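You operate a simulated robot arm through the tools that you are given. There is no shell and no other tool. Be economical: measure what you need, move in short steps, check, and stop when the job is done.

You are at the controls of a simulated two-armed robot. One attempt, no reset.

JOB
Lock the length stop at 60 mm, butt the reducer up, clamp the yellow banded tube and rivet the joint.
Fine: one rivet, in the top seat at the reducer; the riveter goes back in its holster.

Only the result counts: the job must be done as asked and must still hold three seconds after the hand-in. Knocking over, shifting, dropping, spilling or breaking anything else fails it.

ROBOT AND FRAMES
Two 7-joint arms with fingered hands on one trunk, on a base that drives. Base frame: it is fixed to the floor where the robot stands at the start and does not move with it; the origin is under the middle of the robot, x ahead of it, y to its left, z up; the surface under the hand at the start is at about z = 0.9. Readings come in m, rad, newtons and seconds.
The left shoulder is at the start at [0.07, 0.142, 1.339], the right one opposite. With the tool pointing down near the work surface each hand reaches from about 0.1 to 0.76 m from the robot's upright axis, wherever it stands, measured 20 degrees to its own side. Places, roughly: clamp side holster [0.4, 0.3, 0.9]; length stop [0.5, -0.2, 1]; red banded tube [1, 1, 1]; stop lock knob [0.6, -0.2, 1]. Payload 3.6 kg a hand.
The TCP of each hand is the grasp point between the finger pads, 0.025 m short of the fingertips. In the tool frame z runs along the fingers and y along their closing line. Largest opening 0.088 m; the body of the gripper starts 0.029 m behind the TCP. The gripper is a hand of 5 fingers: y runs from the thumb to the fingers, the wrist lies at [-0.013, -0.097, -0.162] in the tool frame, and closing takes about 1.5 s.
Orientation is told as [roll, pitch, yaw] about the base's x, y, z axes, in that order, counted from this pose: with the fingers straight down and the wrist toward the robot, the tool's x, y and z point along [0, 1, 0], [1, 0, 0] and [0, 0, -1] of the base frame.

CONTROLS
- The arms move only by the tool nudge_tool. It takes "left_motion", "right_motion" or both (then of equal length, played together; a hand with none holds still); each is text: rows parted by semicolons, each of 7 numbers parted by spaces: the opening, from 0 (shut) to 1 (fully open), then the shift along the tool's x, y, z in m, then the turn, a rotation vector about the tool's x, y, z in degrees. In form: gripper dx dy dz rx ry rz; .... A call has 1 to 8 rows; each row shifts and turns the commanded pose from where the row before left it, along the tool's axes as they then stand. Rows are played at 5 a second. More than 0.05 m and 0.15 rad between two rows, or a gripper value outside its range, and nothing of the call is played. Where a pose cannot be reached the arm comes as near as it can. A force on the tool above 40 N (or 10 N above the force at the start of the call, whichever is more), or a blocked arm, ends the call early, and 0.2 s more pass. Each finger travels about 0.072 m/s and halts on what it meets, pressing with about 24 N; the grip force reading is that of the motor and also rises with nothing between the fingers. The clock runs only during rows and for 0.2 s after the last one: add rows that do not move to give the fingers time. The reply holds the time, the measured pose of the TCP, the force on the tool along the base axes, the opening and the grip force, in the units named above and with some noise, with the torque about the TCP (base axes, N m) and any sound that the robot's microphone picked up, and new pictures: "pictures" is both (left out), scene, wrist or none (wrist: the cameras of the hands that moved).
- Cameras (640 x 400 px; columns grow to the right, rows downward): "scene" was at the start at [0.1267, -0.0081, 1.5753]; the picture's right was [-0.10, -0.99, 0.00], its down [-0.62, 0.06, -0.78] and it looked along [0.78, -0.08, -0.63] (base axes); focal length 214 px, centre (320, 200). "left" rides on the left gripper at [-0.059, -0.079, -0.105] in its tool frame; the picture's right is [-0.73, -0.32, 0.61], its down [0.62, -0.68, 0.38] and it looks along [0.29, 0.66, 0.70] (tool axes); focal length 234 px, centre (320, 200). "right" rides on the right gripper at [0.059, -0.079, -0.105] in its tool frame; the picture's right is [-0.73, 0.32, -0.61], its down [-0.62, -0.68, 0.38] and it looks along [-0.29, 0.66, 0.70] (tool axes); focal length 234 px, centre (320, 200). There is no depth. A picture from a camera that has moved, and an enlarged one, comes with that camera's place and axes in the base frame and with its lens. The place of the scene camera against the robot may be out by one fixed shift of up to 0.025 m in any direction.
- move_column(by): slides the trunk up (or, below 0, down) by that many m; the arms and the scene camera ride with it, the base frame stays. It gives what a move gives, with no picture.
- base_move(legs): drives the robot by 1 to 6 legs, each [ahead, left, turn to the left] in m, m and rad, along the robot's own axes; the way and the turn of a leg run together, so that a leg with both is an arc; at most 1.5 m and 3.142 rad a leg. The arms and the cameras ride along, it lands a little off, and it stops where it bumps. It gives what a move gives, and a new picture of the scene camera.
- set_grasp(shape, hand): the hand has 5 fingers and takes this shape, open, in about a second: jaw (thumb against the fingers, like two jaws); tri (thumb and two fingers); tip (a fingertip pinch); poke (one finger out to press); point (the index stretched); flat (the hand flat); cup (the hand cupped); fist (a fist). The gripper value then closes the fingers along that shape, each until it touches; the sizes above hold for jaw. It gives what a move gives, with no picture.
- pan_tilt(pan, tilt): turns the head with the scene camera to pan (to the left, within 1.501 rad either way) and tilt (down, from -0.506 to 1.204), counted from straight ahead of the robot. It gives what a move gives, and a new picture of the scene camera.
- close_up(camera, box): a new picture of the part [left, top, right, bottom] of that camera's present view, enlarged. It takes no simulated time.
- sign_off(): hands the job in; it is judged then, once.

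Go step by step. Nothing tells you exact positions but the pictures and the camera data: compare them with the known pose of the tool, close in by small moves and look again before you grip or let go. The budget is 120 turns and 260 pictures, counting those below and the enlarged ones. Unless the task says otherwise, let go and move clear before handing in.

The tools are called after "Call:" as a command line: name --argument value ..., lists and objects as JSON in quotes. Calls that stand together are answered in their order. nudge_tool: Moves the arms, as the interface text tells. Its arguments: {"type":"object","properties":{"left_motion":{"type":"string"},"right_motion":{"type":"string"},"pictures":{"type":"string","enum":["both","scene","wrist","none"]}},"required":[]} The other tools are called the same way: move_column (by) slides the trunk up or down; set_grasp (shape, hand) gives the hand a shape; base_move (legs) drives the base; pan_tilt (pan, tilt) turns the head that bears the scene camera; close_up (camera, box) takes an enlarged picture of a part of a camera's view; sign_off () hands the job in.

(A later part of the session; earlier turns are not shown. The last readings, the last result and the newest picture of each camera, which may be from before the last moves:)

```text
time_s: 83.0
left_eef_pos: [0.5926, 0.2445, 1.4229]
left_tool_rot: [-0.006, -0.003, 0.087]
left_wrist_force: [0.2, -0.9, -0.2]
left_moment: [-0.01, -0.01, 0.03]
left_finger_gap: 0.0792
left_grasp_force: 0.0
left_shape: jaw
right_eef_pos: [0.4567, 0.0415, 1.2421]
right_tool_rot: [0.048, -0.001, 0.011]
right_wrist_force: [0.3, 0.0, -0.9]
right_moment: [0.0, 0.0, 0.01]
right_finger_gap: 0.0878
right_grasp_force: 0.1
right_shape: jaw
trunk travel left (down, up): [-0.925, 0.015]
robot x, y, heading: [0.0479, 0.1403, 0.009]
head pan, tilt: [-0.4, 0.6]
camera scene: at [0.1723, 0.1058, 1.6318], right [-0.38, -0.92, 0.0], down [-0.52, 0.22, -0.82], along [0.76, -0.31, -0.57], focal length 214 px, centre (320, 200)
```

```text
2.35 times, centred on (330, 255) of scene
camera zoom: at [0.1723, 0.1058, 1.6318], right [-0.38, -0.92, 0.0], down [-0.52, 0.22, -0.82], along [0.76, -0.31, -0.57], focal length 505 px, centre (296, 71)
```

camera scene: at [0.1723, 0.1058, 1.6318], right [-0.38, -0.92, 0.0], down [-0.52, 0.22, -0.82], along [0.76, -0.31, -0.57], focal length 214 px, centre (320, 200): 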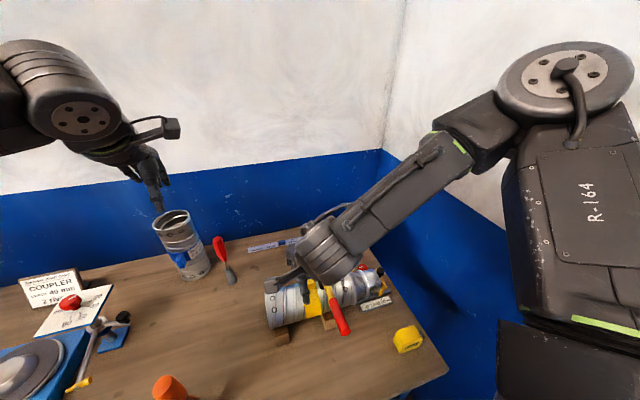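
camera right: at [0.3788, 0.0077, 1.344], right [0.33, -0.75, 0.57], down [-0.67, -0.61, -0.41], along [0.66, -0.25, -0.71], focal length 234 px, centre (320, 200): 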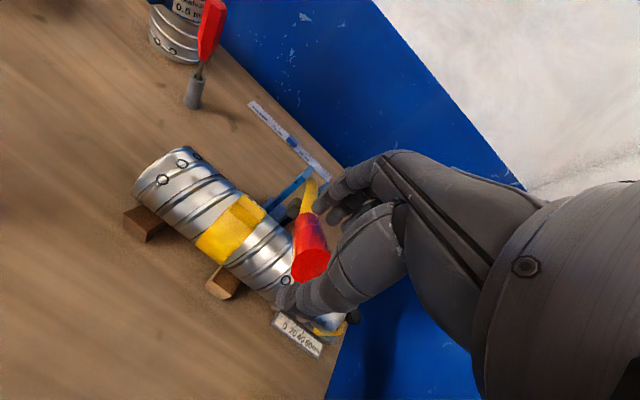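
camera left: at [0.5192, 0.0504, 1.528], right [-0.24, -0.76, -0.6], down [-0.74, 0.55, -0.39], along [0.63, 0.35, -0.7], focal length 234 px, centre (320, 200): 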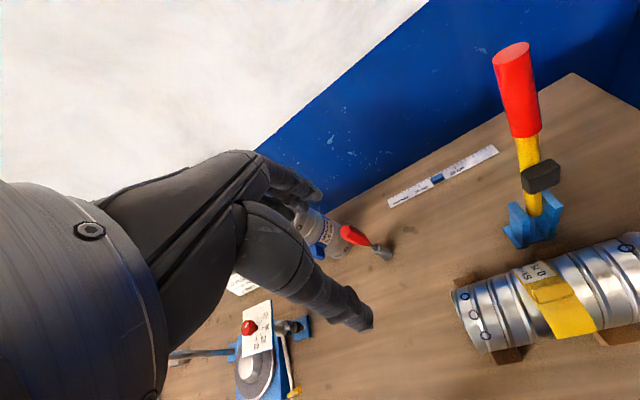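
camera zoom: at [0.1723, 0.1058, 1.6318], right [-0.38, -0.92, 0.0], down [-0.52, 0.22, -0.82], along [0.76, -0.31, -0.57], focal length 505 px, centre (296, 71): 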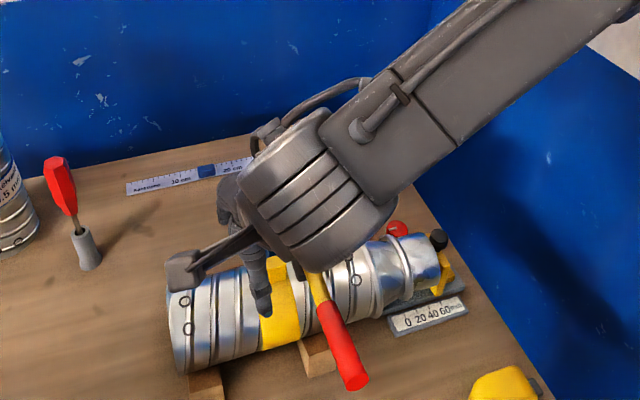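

The lever dropped onto the tube by itself. I raise the right hand out of the view and inspect the clamp.

Call:
nudge_tool --right_motion "1 0 0 -0.04 0 0 0; 1 -0.02 0 -0.04 0 0 0; 1 -0.03 0 -0.02 0 0 0; 1 -0.02 0 0 0 0 0; 1 0 0 0 0 0 0" --pictures "both"

Call:
close_up --camera "right" --box '[60, 100, 360, 400]'

Call:
close_up --camera "scene" --box '[250, 220, 420, 350]'

```text
time_s: 84.2
left_eef_pos: [0.5921, 0.2474, 1.4228]
left_tool_rot: [-0.007, -0.002, 0.087]
left_wrist_force: [-0.5, 0.8, -0.4]
left_moment: [0.02, 0.02, 0.0]
left_finger_gap: 0.0792
left_grasp_force: 0.0
left_shape: jaw
right_eef_pos: [0.4575, -0.0292, 1.3417]
right_tool_rot: [0.047, -0.001, 0.013]
right_wrist_force: [-0.5, 0.0, 0.9]
right_moment: [-0.01, 0.01, -0.01]
right_finger_gap: 0.0878
right_grasp_force: 0.0
right_shape: jaw
trunk travel left (down, up): [-0.925, 0.015]
robot x, y, heading: [0.0488, 0.1408, 0.008]
head pan, tilt: [-0.4, 0.6]
camera scene: at [0.1723, 0.1082, 1.6318], right [-0.38, -0.92, 0.0], down [-0.52, 0.22, -0.83], along [0.76, -0.32, -0.56], focal length 214 px, centre (320, 200)
camera right: at [0.3772, 0.0255, 1.4481], right [0.33, -0.75, 0.57], down [-0.67, -0.61, -0.41], along [0.66, -0.25, -0.71], focal length 234 px, centre (320, 200)
```

scene: 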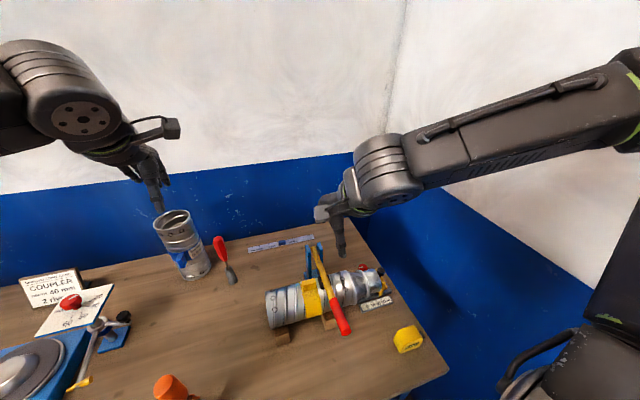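
right: 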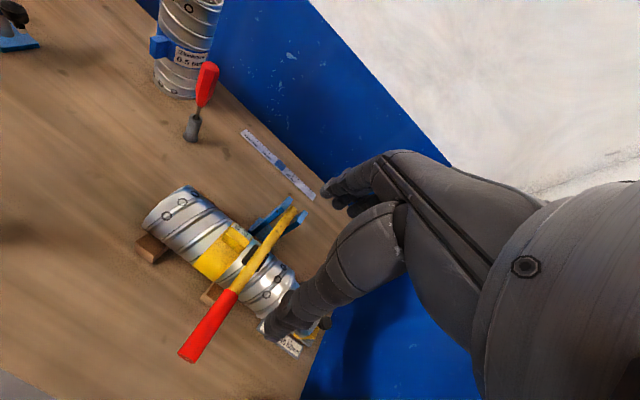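

```text
1.33 times, centred on (210, 250) of right
camera zoom: at [0.3772, 0.0255, 1.4481], right [0.33, -0.75, 0.57], down [-0.67, -0.61, -0.41], along [0.66, -0.25, -0.71], focal length 312 px, centre (467, 133)
```

zoom: 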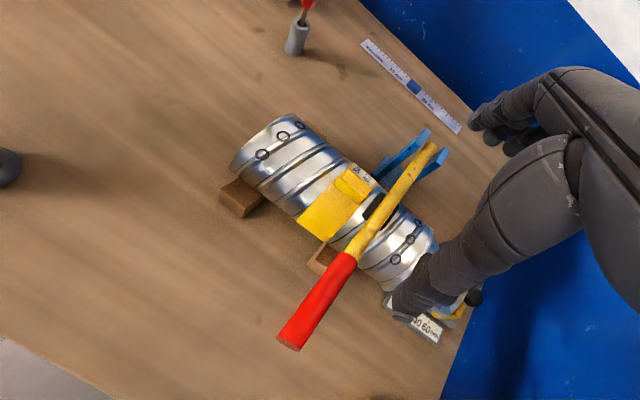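

```text
3.08 times, centred on (335, 285) of scene
camera zoom: at [0.1723, 0.1082, 1.6318], right [-0.38, -0.92, 0.0], down [-0.52, 0.22, -0.83], along [0.76, -0.32, -0.56], focal length 660 px, centre (274, -62)
```

zoom: 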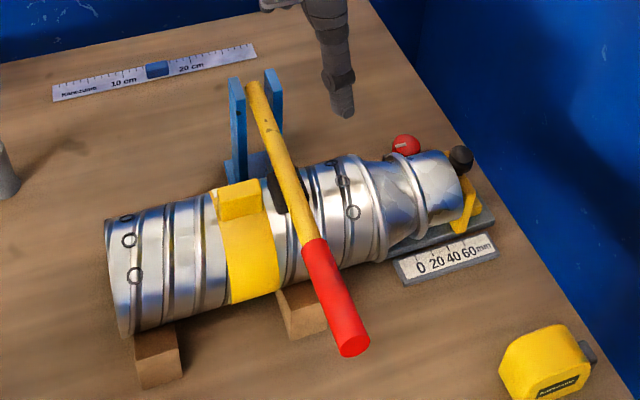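

The pad lies on the tube between band and seats, leaving the top seat free. I lower the trunk and press the grip down firmly to set the clamp.

Call:
nudge_tool --right_motion "0.5 -0.01 -0.02 0 0 0 0; 0 -0.01 -0.02 0 0 0 0; 0 0 0 0 0 0 0; 0 0 0 0 0 0 0; 0 0 0 0 0 0 0" --pictures "none"

Call:
move_column --by -0.2

Call:
pan_tilt --pan -0.4 --tilt 0.75

Call:
close_up --camera "scene" --box '[220, 150, 440, 320]'

```text
time_s: 85.4
left_eef_pos: [0.5921, 0.2462, 1.4237]
left_tool_rot: [-0.005, -0.002, 0.088]
left_wrist_force: [0.2, 0.4, -0.8]
left_moment: [0.01, 0.0, -0.03]
left_finger_gap: 0.0791
left_grasp_force: 0.0
left_shape: jaw
right_eef_pos: [0.4268, -0.0513, 1.3463]
right_tool_rot: [0.048, 0.003, 0.012]
right_wrist_force: [0.7, -0.1, -0.7]
right_moment: [0.0, 0.02, 0.02]
right_finger_gap: 0.0006
right_grasp_force: 23.8
right_shape: jaw
right hand out of reach, approached as far as the arm can: row 2
trunk travel left (down, up): [-0.925, 0.015]
robot x, y, heading: [0.0494, 0.1376, 0.0]
head pan, tilt: [-0.4, 0.6]
```

```text
time_s: 87.6
left_eef_pos: [0.5939, 0.2465, 1.2232]
left_tool_rot: [-0.005, -0.005, 0.087]
left_wrist_force: [0.2, 0.3, -0.5]
left_moment: [-0.01, -0.01, -0.01]
left_finger_gap: 0.0791
left_grasp_force: 0.0
left_shape: jaw
right_eef_pos: [0.4277, -0.0513, 1.1464]
right_tool_rot: [0.048, 0.002, 0.011]
right_wrist_force: [-0.1, -0.2, -0.1]
right_moment: [0.01, -0.02, 0.02]
right_finger_gap: 0.0
right_grasp_force: 24.0
right_shape: jaw
trunk travel left (down, up): [-0.725, 0.215]
robot x, y, heading: [0.0516, 0.1401, 0.007]
head pan, tilt: [-0.4, 0.6]
```

```text
time_s: 88.3
left_eef_pos: [0.5927, 0.2456, 1.224]
left_tool_rot: [-0.005, -0.004, 0.088]
left_wrist_force: [-0.4, 0.1, -0.8]
left_moment: [0.01, -0.01, -0.01]
left_finger_gap: 0.0791
left_grasp_force: 0.1
left_shape: jaw
right_eef_pos: [0.4284, -0.0511, 1.1454]
right_tool_rot: [0.048, 0.002, 0.012]
right_wrist_force: [0.0, 0.0, 0.1]
right_moment: [0.0, -0.01, -0.01]
right_finger_gap: 0.0
right_grasp_force: 24.2
right_shape: jaw
trunk travel left (down, up): [-0.725, 0.215]
robot x, y, heading: [0.0535, 0.139, 0.002]
head pan, tilt: [-0.4, 0.75]
camera scene: at [0.1672, 0.1091, 1.419], right [-0.38, -0.92, 0.0], down [-0.63, 0.26, -0.73], along [0.68, -0.28, -0.68], focal length 214 px, centre (320, 200)
```

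scene: 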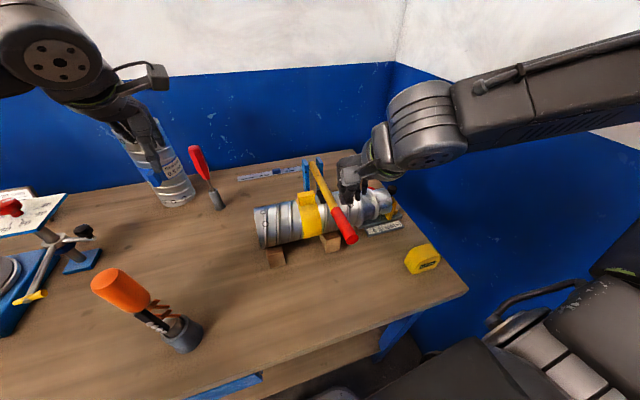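

```text
2.35 times, centred on (330, 235) of scene
camera zoom: at [0.1672, 0.1091, 1.419], right [-0.38, -0.92, 0.0], down [-0.63, 0.26, -0.73], along [0.68, -0.28, -0.68], focal length 505 px, centre (296, 118)
```

zoom: 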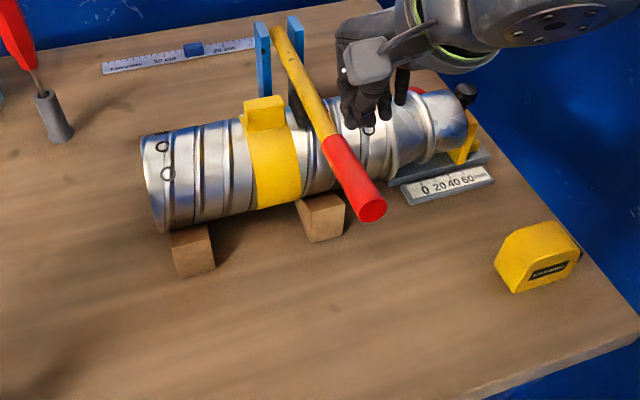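

Call:
nudge_tool --right_motion "0 0 0 0.025 0 0 0; 0 0 0 0.015 0 0 0; 0 0 0 0.01 0 0 0; 0 0 0 0.01 0 0 0; 0 0 0 0 0 0 0" --pictures "wrist"

Call:
close_up --camera "scene" --box '[220, 150, 440, 320]'

```text
time_s: 89.3
left_eef_pos: [0.5901, 0.2459, 1.2256]
left_tool_rot: [-0.006, -0.005, 0.09]
left_wrist_force: [0.2, 0.1, -0.3]
left_moment: [0.02, 0.02, 0.03]
left_finger_gap: 0.0788
left_grasp_force: 0.0
left_shape: jaw
right_eef_pos: [0.4485, -0.0488, 1.1002]
right_tool_rot: [0.049, -0.015, 0.014]
right_wrist_force: [-10.9, -4.1, 30.0]
right_moment: [-0.11, 0.31, 0.02]
right_finger_gap: 0.0
right_grasp_force: 24.0
right_shape: jaw
right hand out of reach, approached as far as the arm can: row 1, 2, 3, 4
trunk travel left (down, up): [-0.725, 0.215]
robot x, y, heading: [0.0514, 0.1376, 0.01]
head pan, tilt: [-0.4, 0.75]
stopped in row 5 (right hand): the force on the tool passed its limit at 42 N (the readings are from after the stop); the commanded pose is now the measured one
camera right: at [0.3681, 0.0042, 1.2056], right [0.32, -0.75, 0.58], down [-0.67, -0.61, -0.42], along [0.67, -0.25, -0.7], focal length 234 px, centre (320, 200)
```

right: 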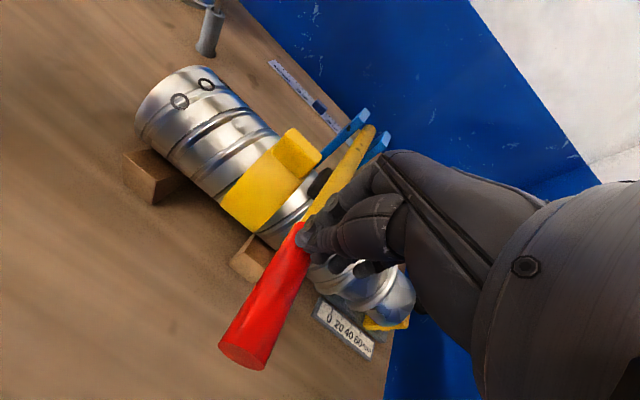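

```text
2.35 times, centred on (330, 235) of scene
camera zoom: at [0.1637, 0.1085, 1.4196], right [-0.38, -0.92, 0.0], down [-0.63, 0.26, -0.73], along [0.68, -0.28, -0.68], focal length 505 px, centre (296, 118)
```

zoom: 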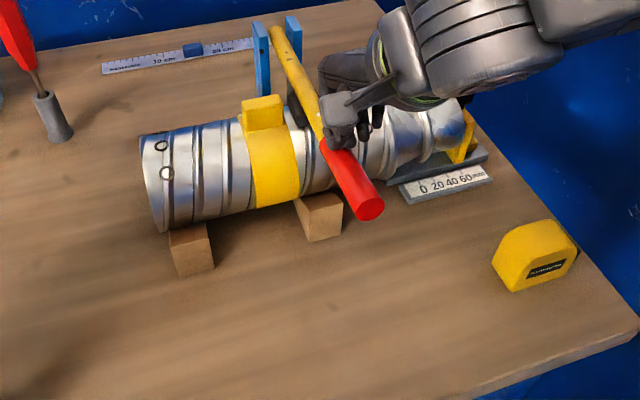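

42 N pressing moved nothing further: the clamp is seated. I lift the right hand clear and look at the floor on the left and at the riveter.

Call:
nudge_tool --right_motion "0 0 0 -0.04 0 0 0; 0 0 0 -0.04 0 0 0; 0.5 -0.02 0.02 -0.04 0 0 0; 1 -0.03 0.02 -0.02 0 0 0; 1 -0.03 0.02 0 0 0 0; 1 0 0 0 0 0 0" --pictures "none"

Call:
pan_tilt --pan 0.9 --tilt 0.9

Call:
pan_tilt --pan 0.3 --tilt 0.85

Call:
close_up --camera "scene" --box '[230, 150, 390, 330]'

```text
time_s: 90.7
left_eef_pos: [0.5934, 0.2459, 1.2222]
left_tool_rot: [-0.006, -0.003, 0.088]
left_wrist_force: [0.9, 0.0, -0.6]
left_moment: [0.0, -0.03, 0.04]
left_finger_gap: 0.0793
left_grasp_force: 0.0
left_shape: jaw
right_eef_pos: [0.5097, -0.1361, 1.2349]
right_tool_rot: [0.048, -0.008, 0.014]
right_wrist_force: [-0.6, -0.1, 0.0]
right_moment: [-0.01, -0.01, -0.05]
right_finger_gap: 0.0874
right_grasp_force: 0.1
right_shape: jaw
trunk travel left (down, up): [-0.725, 0.215]
robot x, y, heading: [0.052, 0.1389, 0.005]
head pan, tilt: [-0.4, 0.75]
```

```text
time_s: 92.2
left_eef_pos: [0.5922, 0.2465, 1.2222]
left_tool_rot: [-0.006, -0.004, 0.086]
left_wrist_force: [0.6, -0.5, 0.6]
left_moment: [0.03, 0.03, 0.01]
left_finger_gap: 0.079
left_grasp_force: 0.1
left_shape: jaw
right_eef_pos: [0.5097, -0.1351, 1.233]
right_tool_rot: [0.048, -0.006, 0.011]
right_wrist_force: [0.1, -0.4, 0.5]
right_moment: [-0.01, -0.03, 0.01]
right_finger_gap: 0.0877
right_grasp_force: 0.0
right_shape: jaw
trunk travel left (down, up): [-0.725, 0.215]
robot x, y, heading: [0.0482, 0.1387, 0.007]
head pan, tilt: [0.901, 0.901]
camera scene: at [0.1372, 0.2, 1.407], right [0.79, -0.62, 0.0], down [-0.48, -0.62, -0.62], along [0.38, 0.49, -0.78], focal length 214 px, centre (320, 200)
```

scene: 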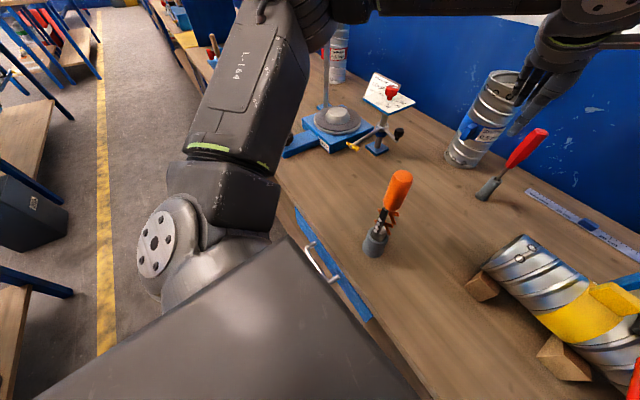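

```text
time_s: 93.2
left_eef_pos: [0.5934, 0.2447, 1.2228]
left_tool_rot: [-0.006, -0.004, 0.088]
left_wrist_force: [0.9, -1.2, 0.6]
left_moment: [0.01, 0.0, -0.04]
left_finger_gap: 0.0792
left_grasp_force: 0.1
left_shape: jaw
right_eef_pos: [0.5092, -0.1353, 1.2344]
right_tool_rot: [0.046, -0.008, 0.013]
right_wrist_force: [-0.1, 0.5, 0.7]
right_moment: [-0.01, -0.03, -0.03]
right_finger_gap: 0.0877
right_grasp_force: 0.0
right_shape: jaw
trunk travel left (down, up): [-0.725, 0.215]
robot x, y, heading: [0.05, 0.1398, 0.007]
head pan, tilt: [0.3, 0.85]
camera scene: at [0.1652, 0.1644, 1.4109], right [0.3, -0.95, 0.0], down [-0.72, -0.23, -0.66], along [0.63, 0.2, -0.75], focal length 214 px, centre (320, 200)
```

scene: 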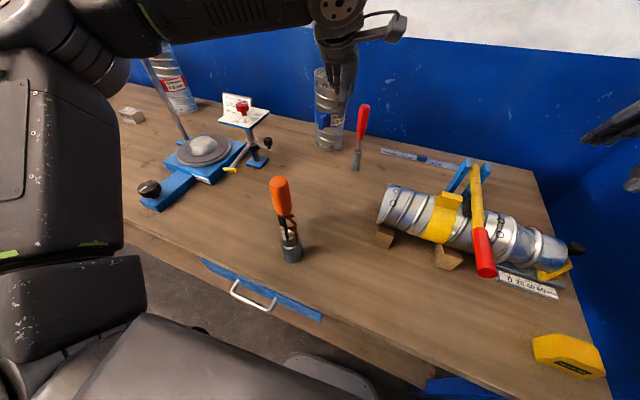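

```text
2.22 times, centred on (310, 240) of scene
camera zoom: at [0.1652, 0.1644, 1.4109], right [0.3, -0.95, 0.0], down [-0.72, -0.23, -0.66], along [0.63, 0.2, -0.75], focal length 477 px, centre (342, 111)
```

zoom: 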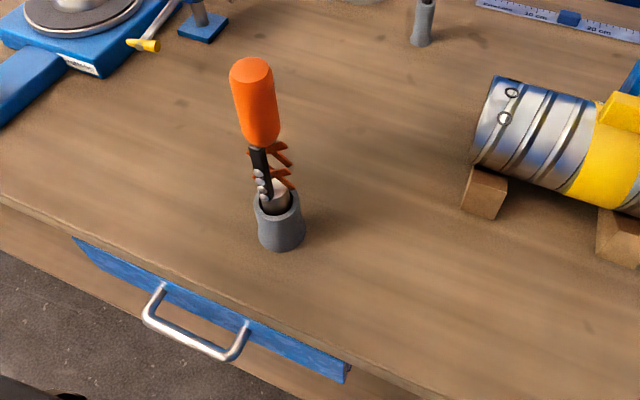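

The tool stands upright in its holster at about (.37,.315), orange grip z≈1.09–1.18. The right arm should both fetch and apply it, so I raise the trunk and drive back-left so that the holster is in front of the right arm.

Call:
move_column --by 0.12

Call:
base_move --legs '[[-0.17, 0, 0], [0, 0.4, 0]]'

Call:
pan_tilt --pan -0.35 --tilt 0.75

Call:
close_up --camera "right" --box '[0, 0, 400, 400]'

```text
time_s: 94.7
left_eef_pos: [0.5922, 0.2462, 1.3433]
left_tool_rot: [-0.006, -0.002, 0.089]
left_wrist_force: [-0.6, -0.8, -0.3]
left_moment: [-0.02, -0.01, 0.0]
left_finger_gap: 0.0788
left_grasp_force: 0.1
left_shape: jaw
right_eef_pos: [0.5099, -0.1353, 1.3546]
right_tool_rot: [0.046, -0.006, 0.014]
right_wrist_force: [0.7, -0.2, 0.3]
right_moment: [0.0, -0.01, 0.01]
right_finger_gap: 0.0875
right_grasp_force: 0.1
right_shape: jaw
trunk travel left (down, up): [-0.845, 0.095]
robot x, y, heading: [0.0499, 0.1417, 0.005]
head pan, tilt: [0.3, 0.85]
```

```text
time_s: 98.2
left_eef_pos: [0.4227, 0.6424, 1.3435]
left_tool_rot: [-0.004, -0.005, 0.084]
left_wrist_force: [-0.5, 0.1, 0.0]
left_moment: [-0.01, 0.01, 0.02]
left_finger_gap: 0.0789
left_grasp_force: 0.0
left_shape: jaw
right_eef_pos: [0.3377, 0.2619, 1.3534]
right_tool_rot: [0.05, -0.01, 0.012]
right_wrist_force: [0.8, -1.0, 0.1]
right_moment: [0.01, 0.01, -0.01]
right_finger_gap: 0.0877
right_grasp_force: 0.0
right_shape: jaw
trunk travel left (down, up): [-0.845, 0.095]
robot x, y, heading: [-0.1219, 0.5399, 0.005]
head pan, tilt: [0.3, 0.85]
camera scene: at [-0.0053, 0.5619, 1.531], right [0.3, -0.95, 0.0], down [-0.72, -0.22, -0.66], along [0.63, 0.2, -0.75], focal length 214 px, centre (320, 200)
```

scene: 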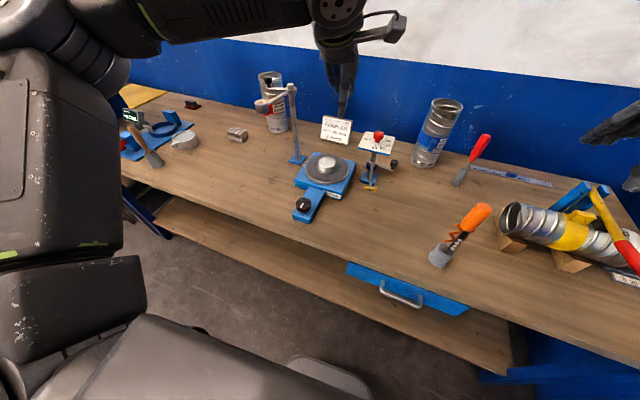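

```text
time_s: 99.3
left_eef_pos: [0.4237, 0.6446, 1.3426]
left_tool_rot: [-0.005, -0.003, 0.086]
left_wrist_force: [0.5, 0.0, 0.0]
left_moment: [0.0, 0.02, -0.01]
left_finger_gap: 0.0792
left_grasp_force: 0.1
left_shape: jaw
right_eef_pos: [0.3378, 0.2631, 1.3542]
right_tool_rot: [0.046, -0.006, 0.011]
right_wrist_force: [0.0, -0.6, -1.2]
right_moment: [0.0, -0.02, 0.0]
right_finger_gap: 0.0875
right_grasp_force: 0.0
right_shape: jaw
trunk travel left (down, up): [-0.845, 0.095]
robot x, y, heading: [-0.122, 0.5413, 0.009]
head pan, tilt: [-0.351, 0.75]
camera scene: at [-0.0017, 0.5125, 1.5389], right [-0.34, -0.94, 0.0], down [-0.64, 0.23, -0.73], along [0.69, -0.25, -0.68], focal length 214 px, centre (320, 200)
```

scene: 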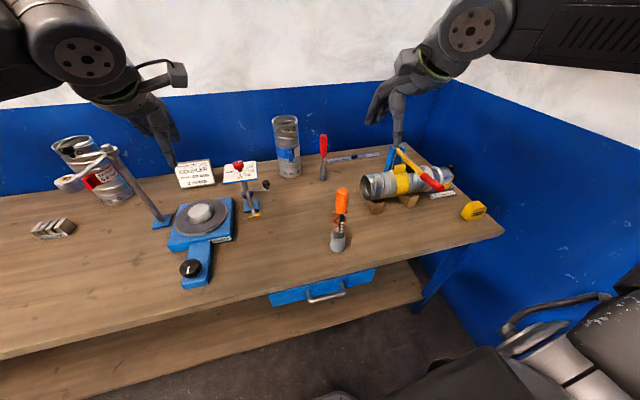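

```text
1.00 times, centred on (200, 200) of right (not enlarged: the box is as wide or as high as the picture)
camera zoom: at [0.2581, 0.3175, 1.46], right [0.33, -0.75, 0.57], down [-0.67, -0.61, -0.42], along [0.67, -0.25, -0.7], focal length 234 px, centre (440, 200)
```

zoom: 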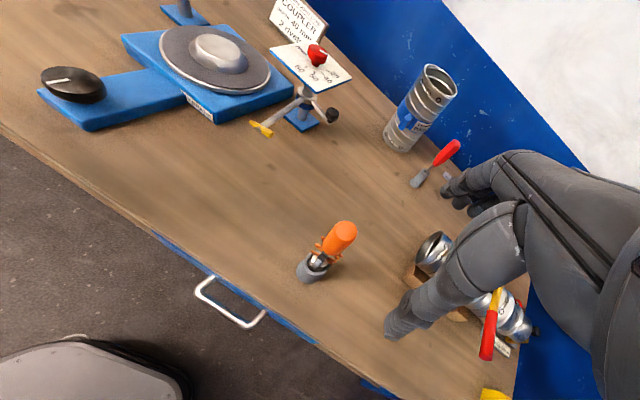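

The riveter stands at (.388,.3125). I level the hand and move above it with the jaw open.

Call:
nudge_tool --right_motion "1 0.025 0.025 0.02 0 -2.75 0; 1 0.0245 0.025 0.03 0 0 0; 1 0 0 0.04 0 0 0; 1 0 0 0 0 0 0" --pictures "both"

Call:
close_up --camera "right" --box '[150, 130, 400, 380]'

Call:
close_up --camera "scene" --box '[270, 100, 420, 270]'

```text
time_s: 100.3
left_eef_pos: [0.4227, 0.6439, 1.3439]
left_tool_rot: [-0.007, -0.004, 0.084]
left_wrist_force: [-0.4, -0.4, 0.2]
left_moment: [0.02, 0.0, 0.01]
left_finger_gap: 0.079
left_grasp_force: 0.1
left_shape: jaw
right_eef_pos: [0.3844, 0.314, 1.2641]
right_tool_rot: [-0.001, -0.008, 0.011]
right_wrist_force: [0.0, -0.1, 0.0]
right_moment: [0.02, 0.0, 0.03]
right_finger_gap: 0.0876
right_grasp_force: 0.0
right_shape: jaw
trunk travel left (down, up): [-0.845, 0.095]
robot x, y, heading: [-0.121, 0.539, 0.003]
head pan, tilt: [-0.351, 0.75]
camera scene: at [-0.0026, 0.5123, 1.539], right [-0.34, -0.94, 0.0], down [-0.64, 0.23, -0.73], along [0.69, -0.25, -0.68], focal length 214 px, centre (320, 200)
camera right: at [0.3055, 0.3727, 1.3683], right [0.33, -0.72, 0.61], down [-0.67, -0.63, -0.39], along [0.67, -0.28, -0.69], focal length 234 px, centre (320, 200)
```

scene: 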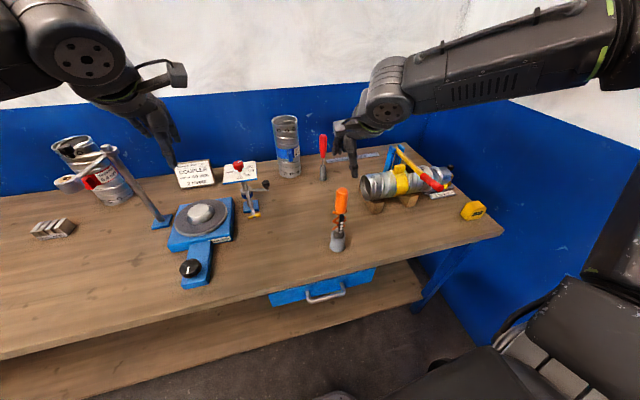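
right: 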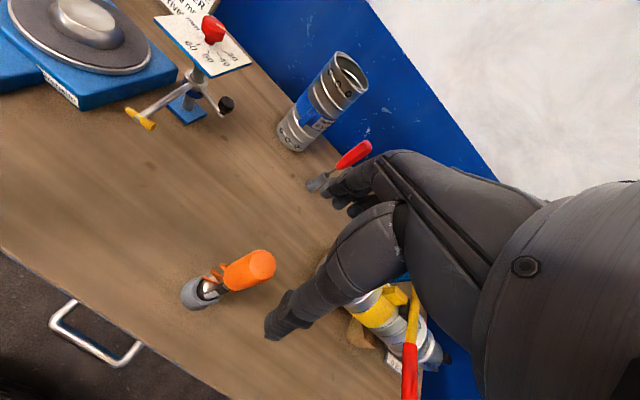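

```text
1.60 times, centred on (275, 255) of right
camera zoom: at [0.3055, 0.3727, 1.3683], right [0.33, -0.72, 0.61], down [-0.67, -0.63, -0.39], along [0.67, -0.28, -0.69], focal length 375 px, centre (392, 112)
```

zoom: 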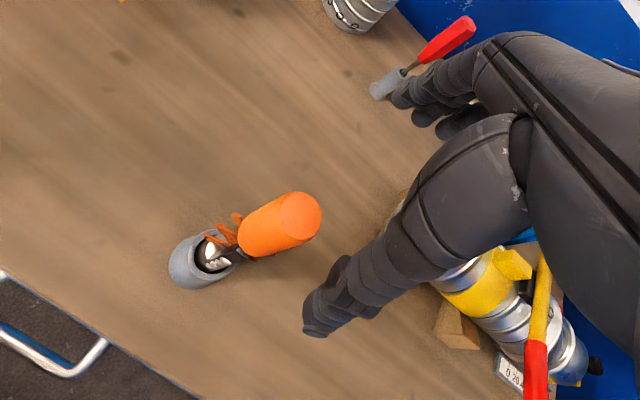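

```text
2.35 times, centred on (345, 185) of scene
camera zoom: at [-0.0026, 0.5123, 1.539], right [-0.34, -0.94, 0.0], down [-0.64, 0.23, -0.73], along [0.69, -0.25, -0.68], focal length 505 px, centre (261, 235)
```

zoom: 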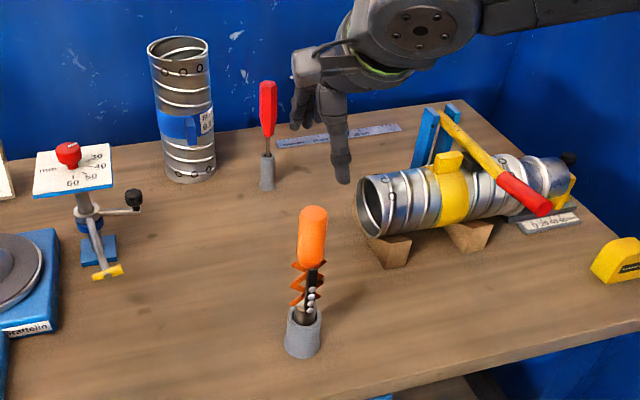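

Triangulated grip top: (.393,.3115,1.16). I fine-adjust and descend around it.

Call:
nudge_tool --right_motion "1 -0.0025 0.0086 0.02 0 0 0; 1 0 0 0.03 0 0 0; 1 0 0 0.03 0 0 0; 1 0 0 0.02 0 0 0; 1 0 0 0 0 0 0" --pictures "wrist"

Call:
close_up --camera "scene" --box '[270, 120, 420, 270]'

```text
time_s: 101.5
left_eef_pos: [0.4227, 0.6452, 1.3437]
left_tool_rot: [-0.005, -0.004, 0.085]
left_wrist_force: [-0.2, 0.4, 0.5]
left_moment: [-0.02, 0.0, 0.0]
left_finger_gap: 0.0791
left_grasp_force: 0.0
left_shape: jaw
right_eef_pos: [0.3974, 0.3103, 1.1657]
right_tool_rot: [0.002, -0.01, 0.011]
right_wrist_force: [-0.1, -0.4, -0.1]
right_moment: [0.0, -0.01, -0.01]
right_finger_gap: 0.0878
right_grasp_force: 0.1
right_shape: jaw
trunk travel left (down, up): [-0.845, 0.095]
robot x, y, heading: [-0.1207, 0.5376, 0.009]
head pan, tilt: [-0.351, 0.75]
camera right: at [0.3174, 0.3699, 1.268], right [0.33, -0.72, 0.61], down [-0.67, -0.63, -0.39], along [0.67, -0.28, -0.69], focal length 234 px, centre (320, 200)
```

right: 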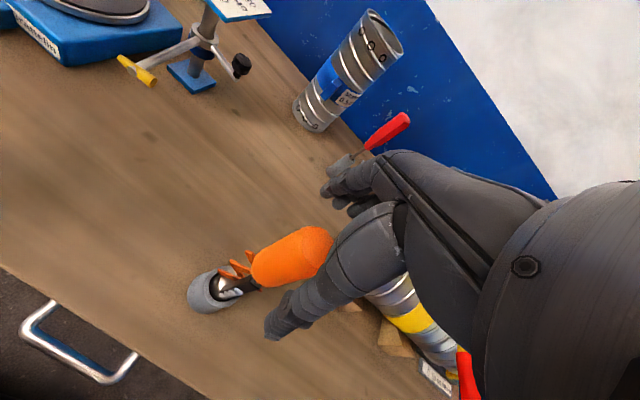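

```text
2.67 times, centred on (345, 195) of scene
camera zoom: at [-0.0021, 0.5125, 1.539], right [-0.34, -0.94, 0.0], down [-0.64, 0.23, -0.73], along [0.69, -0.25, -0.68], focal length 572 px, centre (253, 213)
```

zoom: 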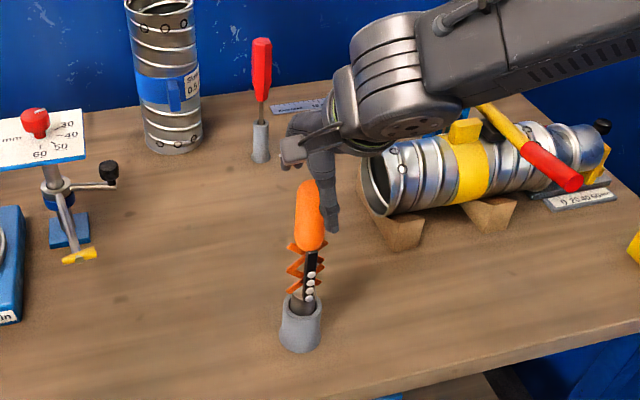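

The handle is between thumb and fingers. I go down the last 25 mm and close.

Call:
nudge_tool --right_motion "1 0.001 -0.003 0.015 0 0 0; 1 0 0 0.01 0 0 0; 0.7 0 0 0 0 0 0; 0.5 0 0 0 0 0 0; 0.3 0 0 0 0 0 0; 0.2 0 0 0 0 0 0; 0.1 0 0 0 0 0 0; 0.1 0 0 0 0 0 0" --pictures "wrist"

Call:
close_up --camera "scene" --box '[270, 120, 420, 270]'

```text
time_s: 103.3
left_eef_pos: [0.4236, 0.6437, 1.3429]
left_tool_rot: [-0.005, -0.002, 0.086]
left_wrist_force: [0.6, -0.9, 0.1]
left_moment: [-0.01, -0.02, 0.0]
left_finger_gap: 0.0792
left_grasp_force: 0.1
left_shape: jaw
right_eef_pos: [0.3945, 0.3128, 1.1413]
right_tool_rot: [-0.001, -0.009, 0.01]
right_wrist_force: [0.2, 0.6, -0.7]
right_moment: [-0.01, -0.02, -0.04]
right_finger_gap: 0.0244
right_grasp_force: 24.2
right_shape: jaw
trunk travel left (down, up): [-0.845, 0.095]
robot x, y, heading: [-0.1219, 0.5378, 0.004]
head pan, tilt: [-0.351, 0.75]
camera right: at [0.3148, 0.3716, 1.2443], right [0.33, -0.72, 0.61], down [-0.67, -0.63, -0.39], along [0.67, -0.28, -0.69], focal length 234 px, centre (320, 200)
```

right: 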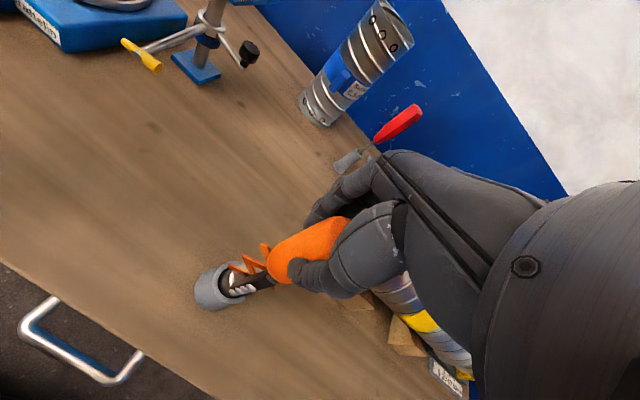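

```text
2.67 times, centred on (345, 195) of scene
camera zoom: at [-0.0015, 0.5123, 1.5389], right [-0.34, -0.94, 0.0], down [-0.64, 0.23, -0.73], along [0.69, -0.25, -0.68], focal length 572 px, centre (253, 213)
```

zoom: 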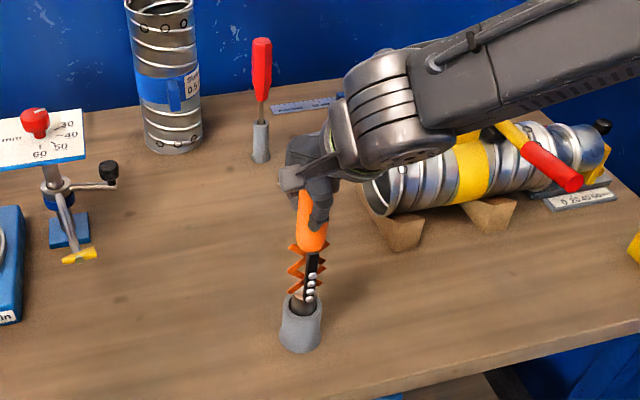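

Held. It is a lazy-tongs riveter (fires by pushing). I lift it straight up out of the holster.

Call:
nudge_tool --right_motion "0.1 0 0 -0.02 0 0 0; 0.1 0 0 -0.03 0 0 0; 0.1 0 0 -0.04 0 0 0; 0.1 0 0 -0.04 0 0 0; 0.1 0 0 -0.03 0 0 0; 0.1 0 0 0 0 0 0" --pictures "both"

Call:
close_up --camera "scene" --box '[270, 80, 420, 270]'

Call:
close_up --camera "right" --box '[180, 170, 400, 360]'

```text
time_s: 104.7
left_eef_pos: [0.4232, 0.6446, 1.3421]
left_tool_rot: [-0.006, -0.004, 0.085]
left_wrist_force: [0.9, 0.1, 0.0]
left_moment: [0.0, -0.03, -0.02]
left_finger_gap: 0.0788
left_grasp_force: 0.0
left_shape: jaw
right_eef_pos: [0.3951, 0.3121, 1.2979]
right_tool_rot: [-0.001, -0.007, 0.013]
right_wrist_force: [1.1, -0.4, -5.1]
right_moment: [0.02, -0.01, 0.02]
right_finger_gap: 0.0236
right_grasp_force: 24.2
right_shape: jaw
trunk travel left (down, up): [-0.845, 0.095]
robot x, y, heading: [-0.1182, 0.5364, 0.002]
head pan, tilt: [-0.351, 0.75]
camera scene: at [-0.0008, 0.5122, 1.5388], right [-0.34, -0.94, 0.0], down [-0.64, 0.23, -0.73], along [0.69, -0.25, -0.68], focal length 214 px, centre (320, 200)
camera right: at [0.3138, 0.3712, 1.4007], right [0.33, -0.72, 0.61], down [-0.67, -0.63, -0.39], along [0.67, -0.28, -0.69], focal length 234 px, centre (320, 200)
```

scene: 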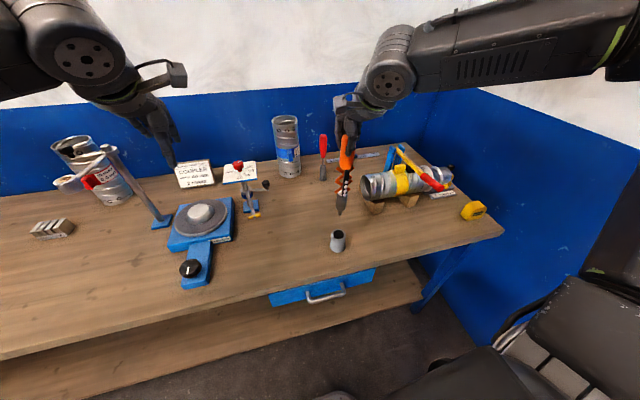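
right: 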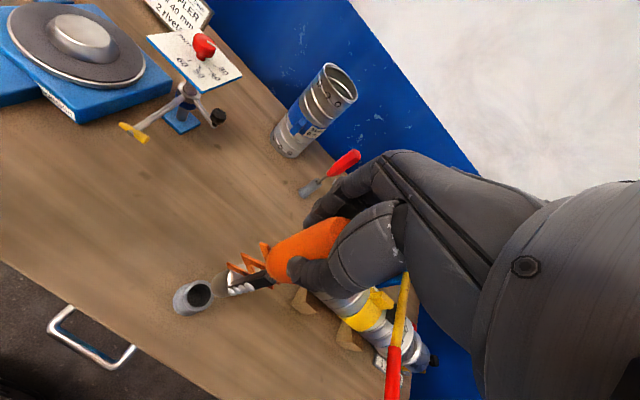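

```text
2.11 times, centred on (345, 175) of scene
camera zoom: at [-0.0008, 0.5122, 1.5388], right [-0.34, -0.94, 0.0], down [-0.64, 0.23, -0.73], along [0.69, -0.25, -0.68], focal length 452 px, centre (267, 253)
```

zoom: 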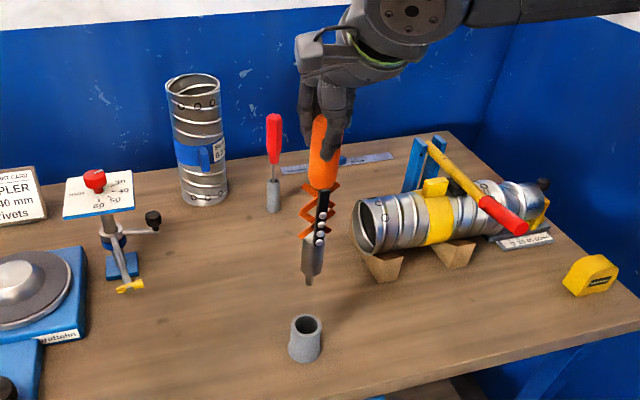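

```text
2.11 times, centred on (290, 265) of right
camera zoom: at [0.3138, 0.3712, 1.4007], right [0.33, -0.72, 0.61], down [-0.67, -0.63, -0.39], along [0.67, -0.28, -0.69], focal length 493 px, centre (383, 63)
```

zoom: 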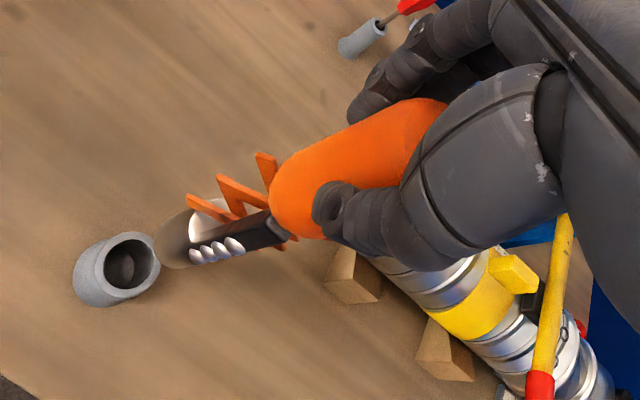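

The riveter is out, nose about 0.24 m below the grip point. I raise it well above everything and drive back to the tube.

Call:
nudge_tool --right_motion "0.1 0 0 -0.04 0 0 0; 0.1 0 0 -0.04 0 0 0; 0.1 0 0 0 0 0 0" --pictures "none"

Call:
move_column --by 0.08

Call:
base_move --legs '[[0, -0.4, 0], [0.15, 0, 0]]'

Call:
close_up --camera "right" --box '[100, 150, 400, 400]'

```text
time_s: 105.5
left_eef_pos: [0.4247, 0.643, 1.3428]
left_tool_rot: [-0.003, 0.0, 0.085]
left_wrist_force: [0.0, 0.4, 0.1]
left_moment: [0.01, 0.0, -0.02]
left_finger_gap: 0.0792
left_grasp_force: 0.0
left_shape: jaw
right_eef_pos: [0.3958, 0.3107, 1.3765]
right_tool_rot: [-0.001, -0.007, 0.012]
right_wrist_force: [0.2, 0.0, -4.4]
right_moment: [0.03, 0.01, 0.0]
right_finger_gap: 0.0235
right_grasp_force: 23.7
right_shape: jaw
trunk travel left (down, up): [-0.845, 0.095]
robot x, y, heading: [-0.1214, 0.5356, 0.006]
head pan, tilt: [-0.351, 0.75]
```

```text
time_s: 106.6
left_eef_pos: [0.4238, 0.645, 1.423]
left_tool_rot: [-0.007, -0.005, 0.085]
left_wrist_force: [0.4, 0.7, 0.2]
left_moment: [-0.01, 0.02, -0.01]
left_finger_gap: 0.0789
left_grasp_force: 0.0
left_shape: jaw
right_eef_pos: [0.3954, 0.3117, 1.456]
right_tool_rot: [0.0, -0.006, 0.01]
right_wrist_force: [0.2, 0.5, -4.8]
right_moment: [0.07, -0.01, 0.06]
right_finger_gap: 0.0234
right_grasp_force: 24.0
right_shape: jaw
trunk travel left (down, up): [-0.925, 0.015]
robot x, y, heading: [-0.1184, 0.5376, 0.005]
head pan, tilt: [-0.351, 0.75]
```

```text
time_s: 110.0
left_eef_pos: [0.5655, 0.2558, 1.4258]
left_tool_rot: [-0.007, -0.007, 0.088]
left_wrist_force: [-0.7, 0.0, 0.3]
left_moment: [0.0, -0.03, 0.0]
left_finger_gap: 0.0789
left_grasp_force: 0.0
left_shape: jaw
right_eef_pos: [0.5389, -0.079, 1.4597]
right_tool_rot: [-0.001, -0.01, 0.013]
right_wrist_force: [0.2, 0.2, -5.1]
right_moment: [0.02, 0.02, -0.01]
right_finger_gap: 0.0234
right_grasp_force: 24.2
right_shape: jaw
trunk travel left (down, up): [-0.925, 0.015]
robot x, y, heading: [0.0235, 0.1464, 0.009]
head pan, tilt: [-0.351, 0.75]
camera scene: at [0.142, 0.121, 1.6193], right [-0.34, -0.94, 0.0], down [-0.64, 0.23, -0.73], along [0.69, -0.25, -0.68], focal length 214 px, centre (320, 200)
```

scene: 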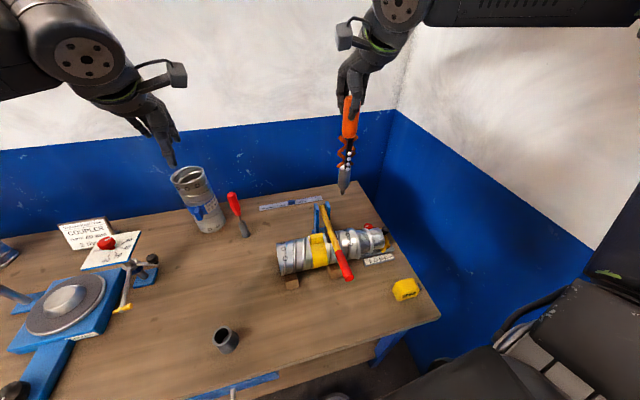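

```text
1.60 times, centred on (250, 275) of right
camera zoom: at [0.4593, -0.02, 1.5615], right [0.33, -0.72, 0.61], down [-0.67, -0.63, -0.39], along [0.67, -0.28, -0.69], focal length 375 px, centre (432, 80)
```

zoom: 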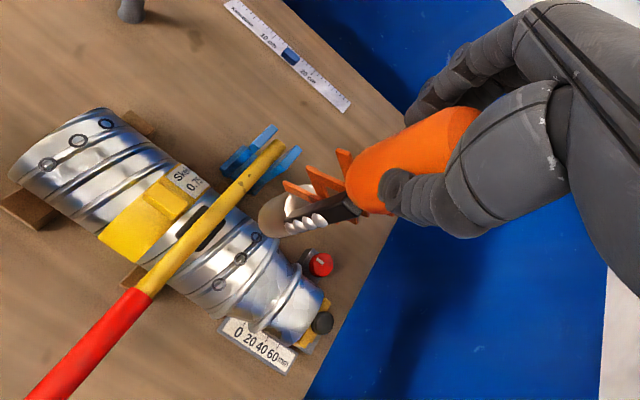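

The top seat is at about (.541,-.113,1.027) and the nose hangs straight under the grip. I move over the seat and down to about 4 cm above it.

Call:
nudge_tool --right_motion "0.1 -0.018 -0.001 0.02 0 0 0; 0.1 -0.017 0 0.03 0 0 0; 0.1 0 0 0.04 0 0 0; 0.1 0 0 0.04 0 0 0; 0.1 0 0 0.02 0 0 0; 0.1 0 0 0 0 0 0" --pictures "both"

Call:
close_up --camera "right" --box '[120, 150, 360, 350]'

Call:
close_up --camera "scene" --box '[280, 140, 420, 290]'

```text
time_s: 111.5
left_eef_pos: [0.5699, 0.255, 1.4226]
left_tool_rot: [-0.005, -0.004, 0.085]
left_wrist_force: [0.4, -0.2, 0.3]
left_moment: [-0.02, 0.0, -0.01]
left_finger_gap: 0.0789
left_grasp_force: 0.2
left_shape: jaw
right_eef_pos: [0.5449, -0.1124, 1.3082]
right_tool_rot: [0.0, -0.007, 0.014]
right_wrist_force: [-0.3, -0.2, -4.6]
right_moment: [0.07, -0.02, 0.01]
right_finger_gap: 0.0232
right_grasp_force: 24.2
right_shape: jaw
trunk travel left (down, up): [-0.925, 0.015]
robot x, y, heading: [0.0275, 0.1499, 0.005]
head pan, tilt: [-0.351, 0.75]
camera scene: at [0.1458, 0.1218, 1.6189], right [-0.34, -0.94, 0.0], down [-0.64, 0.23, -0.73], along [0.69, -0.25, -0.68], focal length 214 px, centre (320, 200)
camera right: at [0.4645, -0.0543, 1.4101], right [0.33, -0.72, 0.61], down [-0.67, -0.63, -0.39], along [0.67, -0.28, -0.69], focal length 234 px, centre (320, 200)
```

scene: 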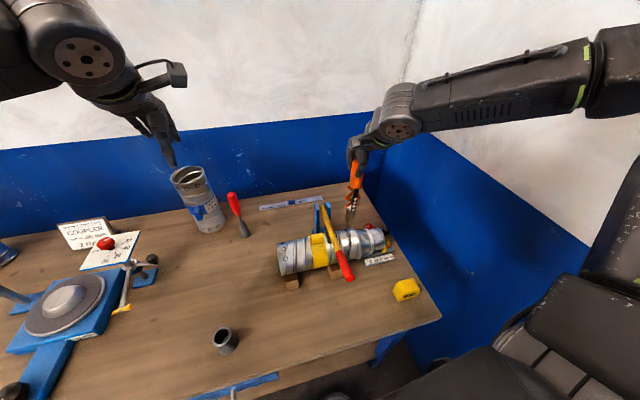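
right: 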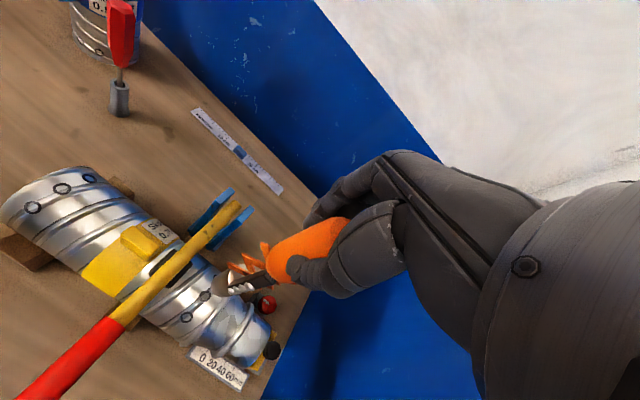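

```text
2.00 times, centred on (240, 250) of right
camera zoom: at [0.4645, -0.0543, 1.4101], right [0.33, -0.72, 0.61], down [-0.67, -0.63, -0.39], along [0.67, -0.28, -0.69], focal length 468 px, centre (480, 100)
```

zoom: 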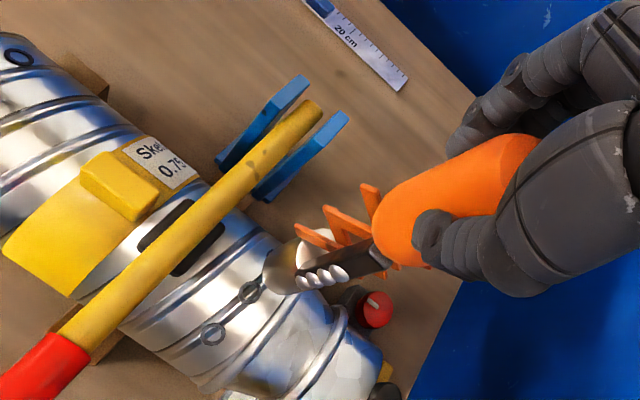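

```text
2.67 times, centred on (350, 215) of scene
camera zoom: at [0.1458, 0.1218, 1.6189], right [-0.34, -0.94, 0.0], down [-0.64, 0.23, -0.73], along [0.69, -0.25, -0.68], focal length 572 px, centre (240, 160)
```

zoom: 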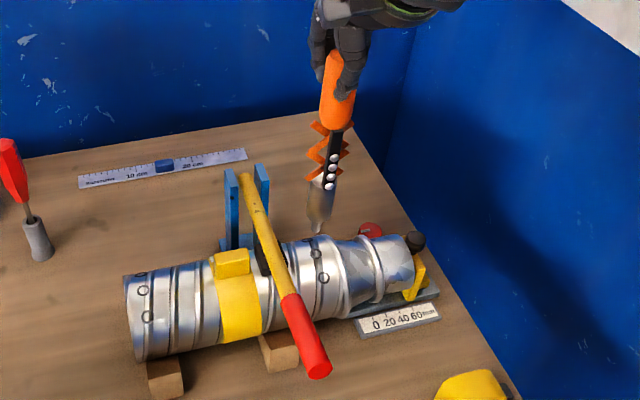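

Call:
nudge_tool --right_motion "0.1 -0.005 -0.002 0.012 0 0 0; 0.1 0 0 0.012 0 0 0; 0.1 0 0 0 0 0 0" --pictures "none"

Call:
close_up --camera "right" --box '[180, 210, 300, 330]'

Call:
close_up --camera "scene" --box '[320, 185, 400, 265]'

```text
time_s: 112.2
left_eef_pos: [0.5708, 0.2558, 1.4237]
left_tool_rot: [-0.006, -0.004, 0.087]
left_wrist_force: [0.2, -0.5, -0.8]
left_moment: [0.02, 0.05, -0.02]
left_finger_gap: 0.0791
left_grasp_force: 0.1
left_shape: jaw
right_eef_pos: [0.5424, -0.1176, 1.2833]
right_tool_rot: [0.001, -0.006, 0.013]
right_wrist_force: [0.4, 0.9, -4.5]
right_moment: [0.01, -0.01, 0.0]
right_finger_gap: 0.0232
right_grasp_force: 23.5
right_shape: jaw
trunk travel left (down, up): [-0.925, 0.015]
robot x, y, heading: [0.03, 0.1503, 0.008]
head pan, tilt: [-0.351, 0.75]
```

```text
3.33 times, centred on (240, 270) of right
camera zoom: at [0.4625, -0.0592, 1.3865], right [0.33, -0.72, 0.61], down [-0.67, -0.63, -0.39], along [0.67, -0.28, -0.69], focal length 781 px, centre (587, -33)
```

zoom: 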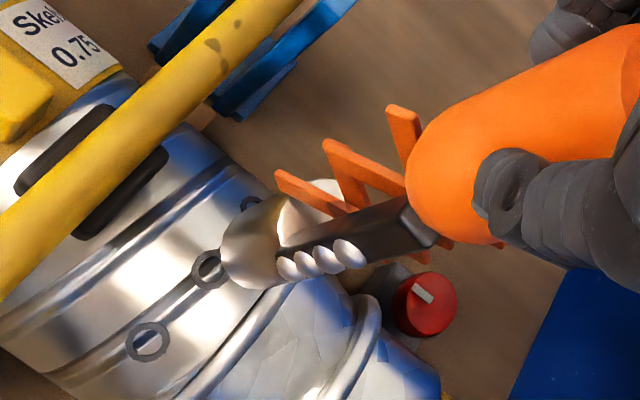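

```text
5.00 times, centred on (360, 225) of scene
camera zoom: at [0.1468, 0.1228, 1.6188], right [-0.34, -0.94, 0.0], down [-0.64, 0.23, -0.73], along [0.69, -0.25, -0.68], focal length 1072 px, centre (120, 75)
```

zoom: 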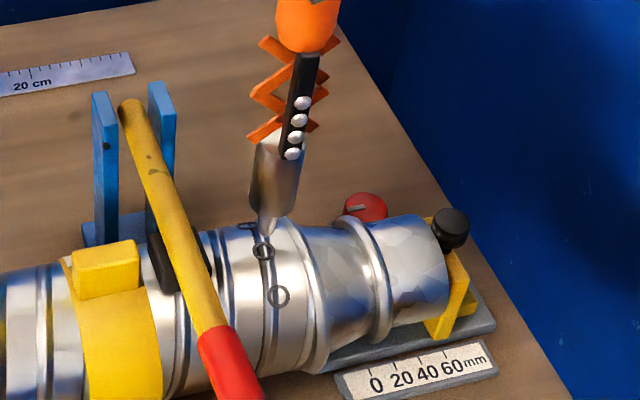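

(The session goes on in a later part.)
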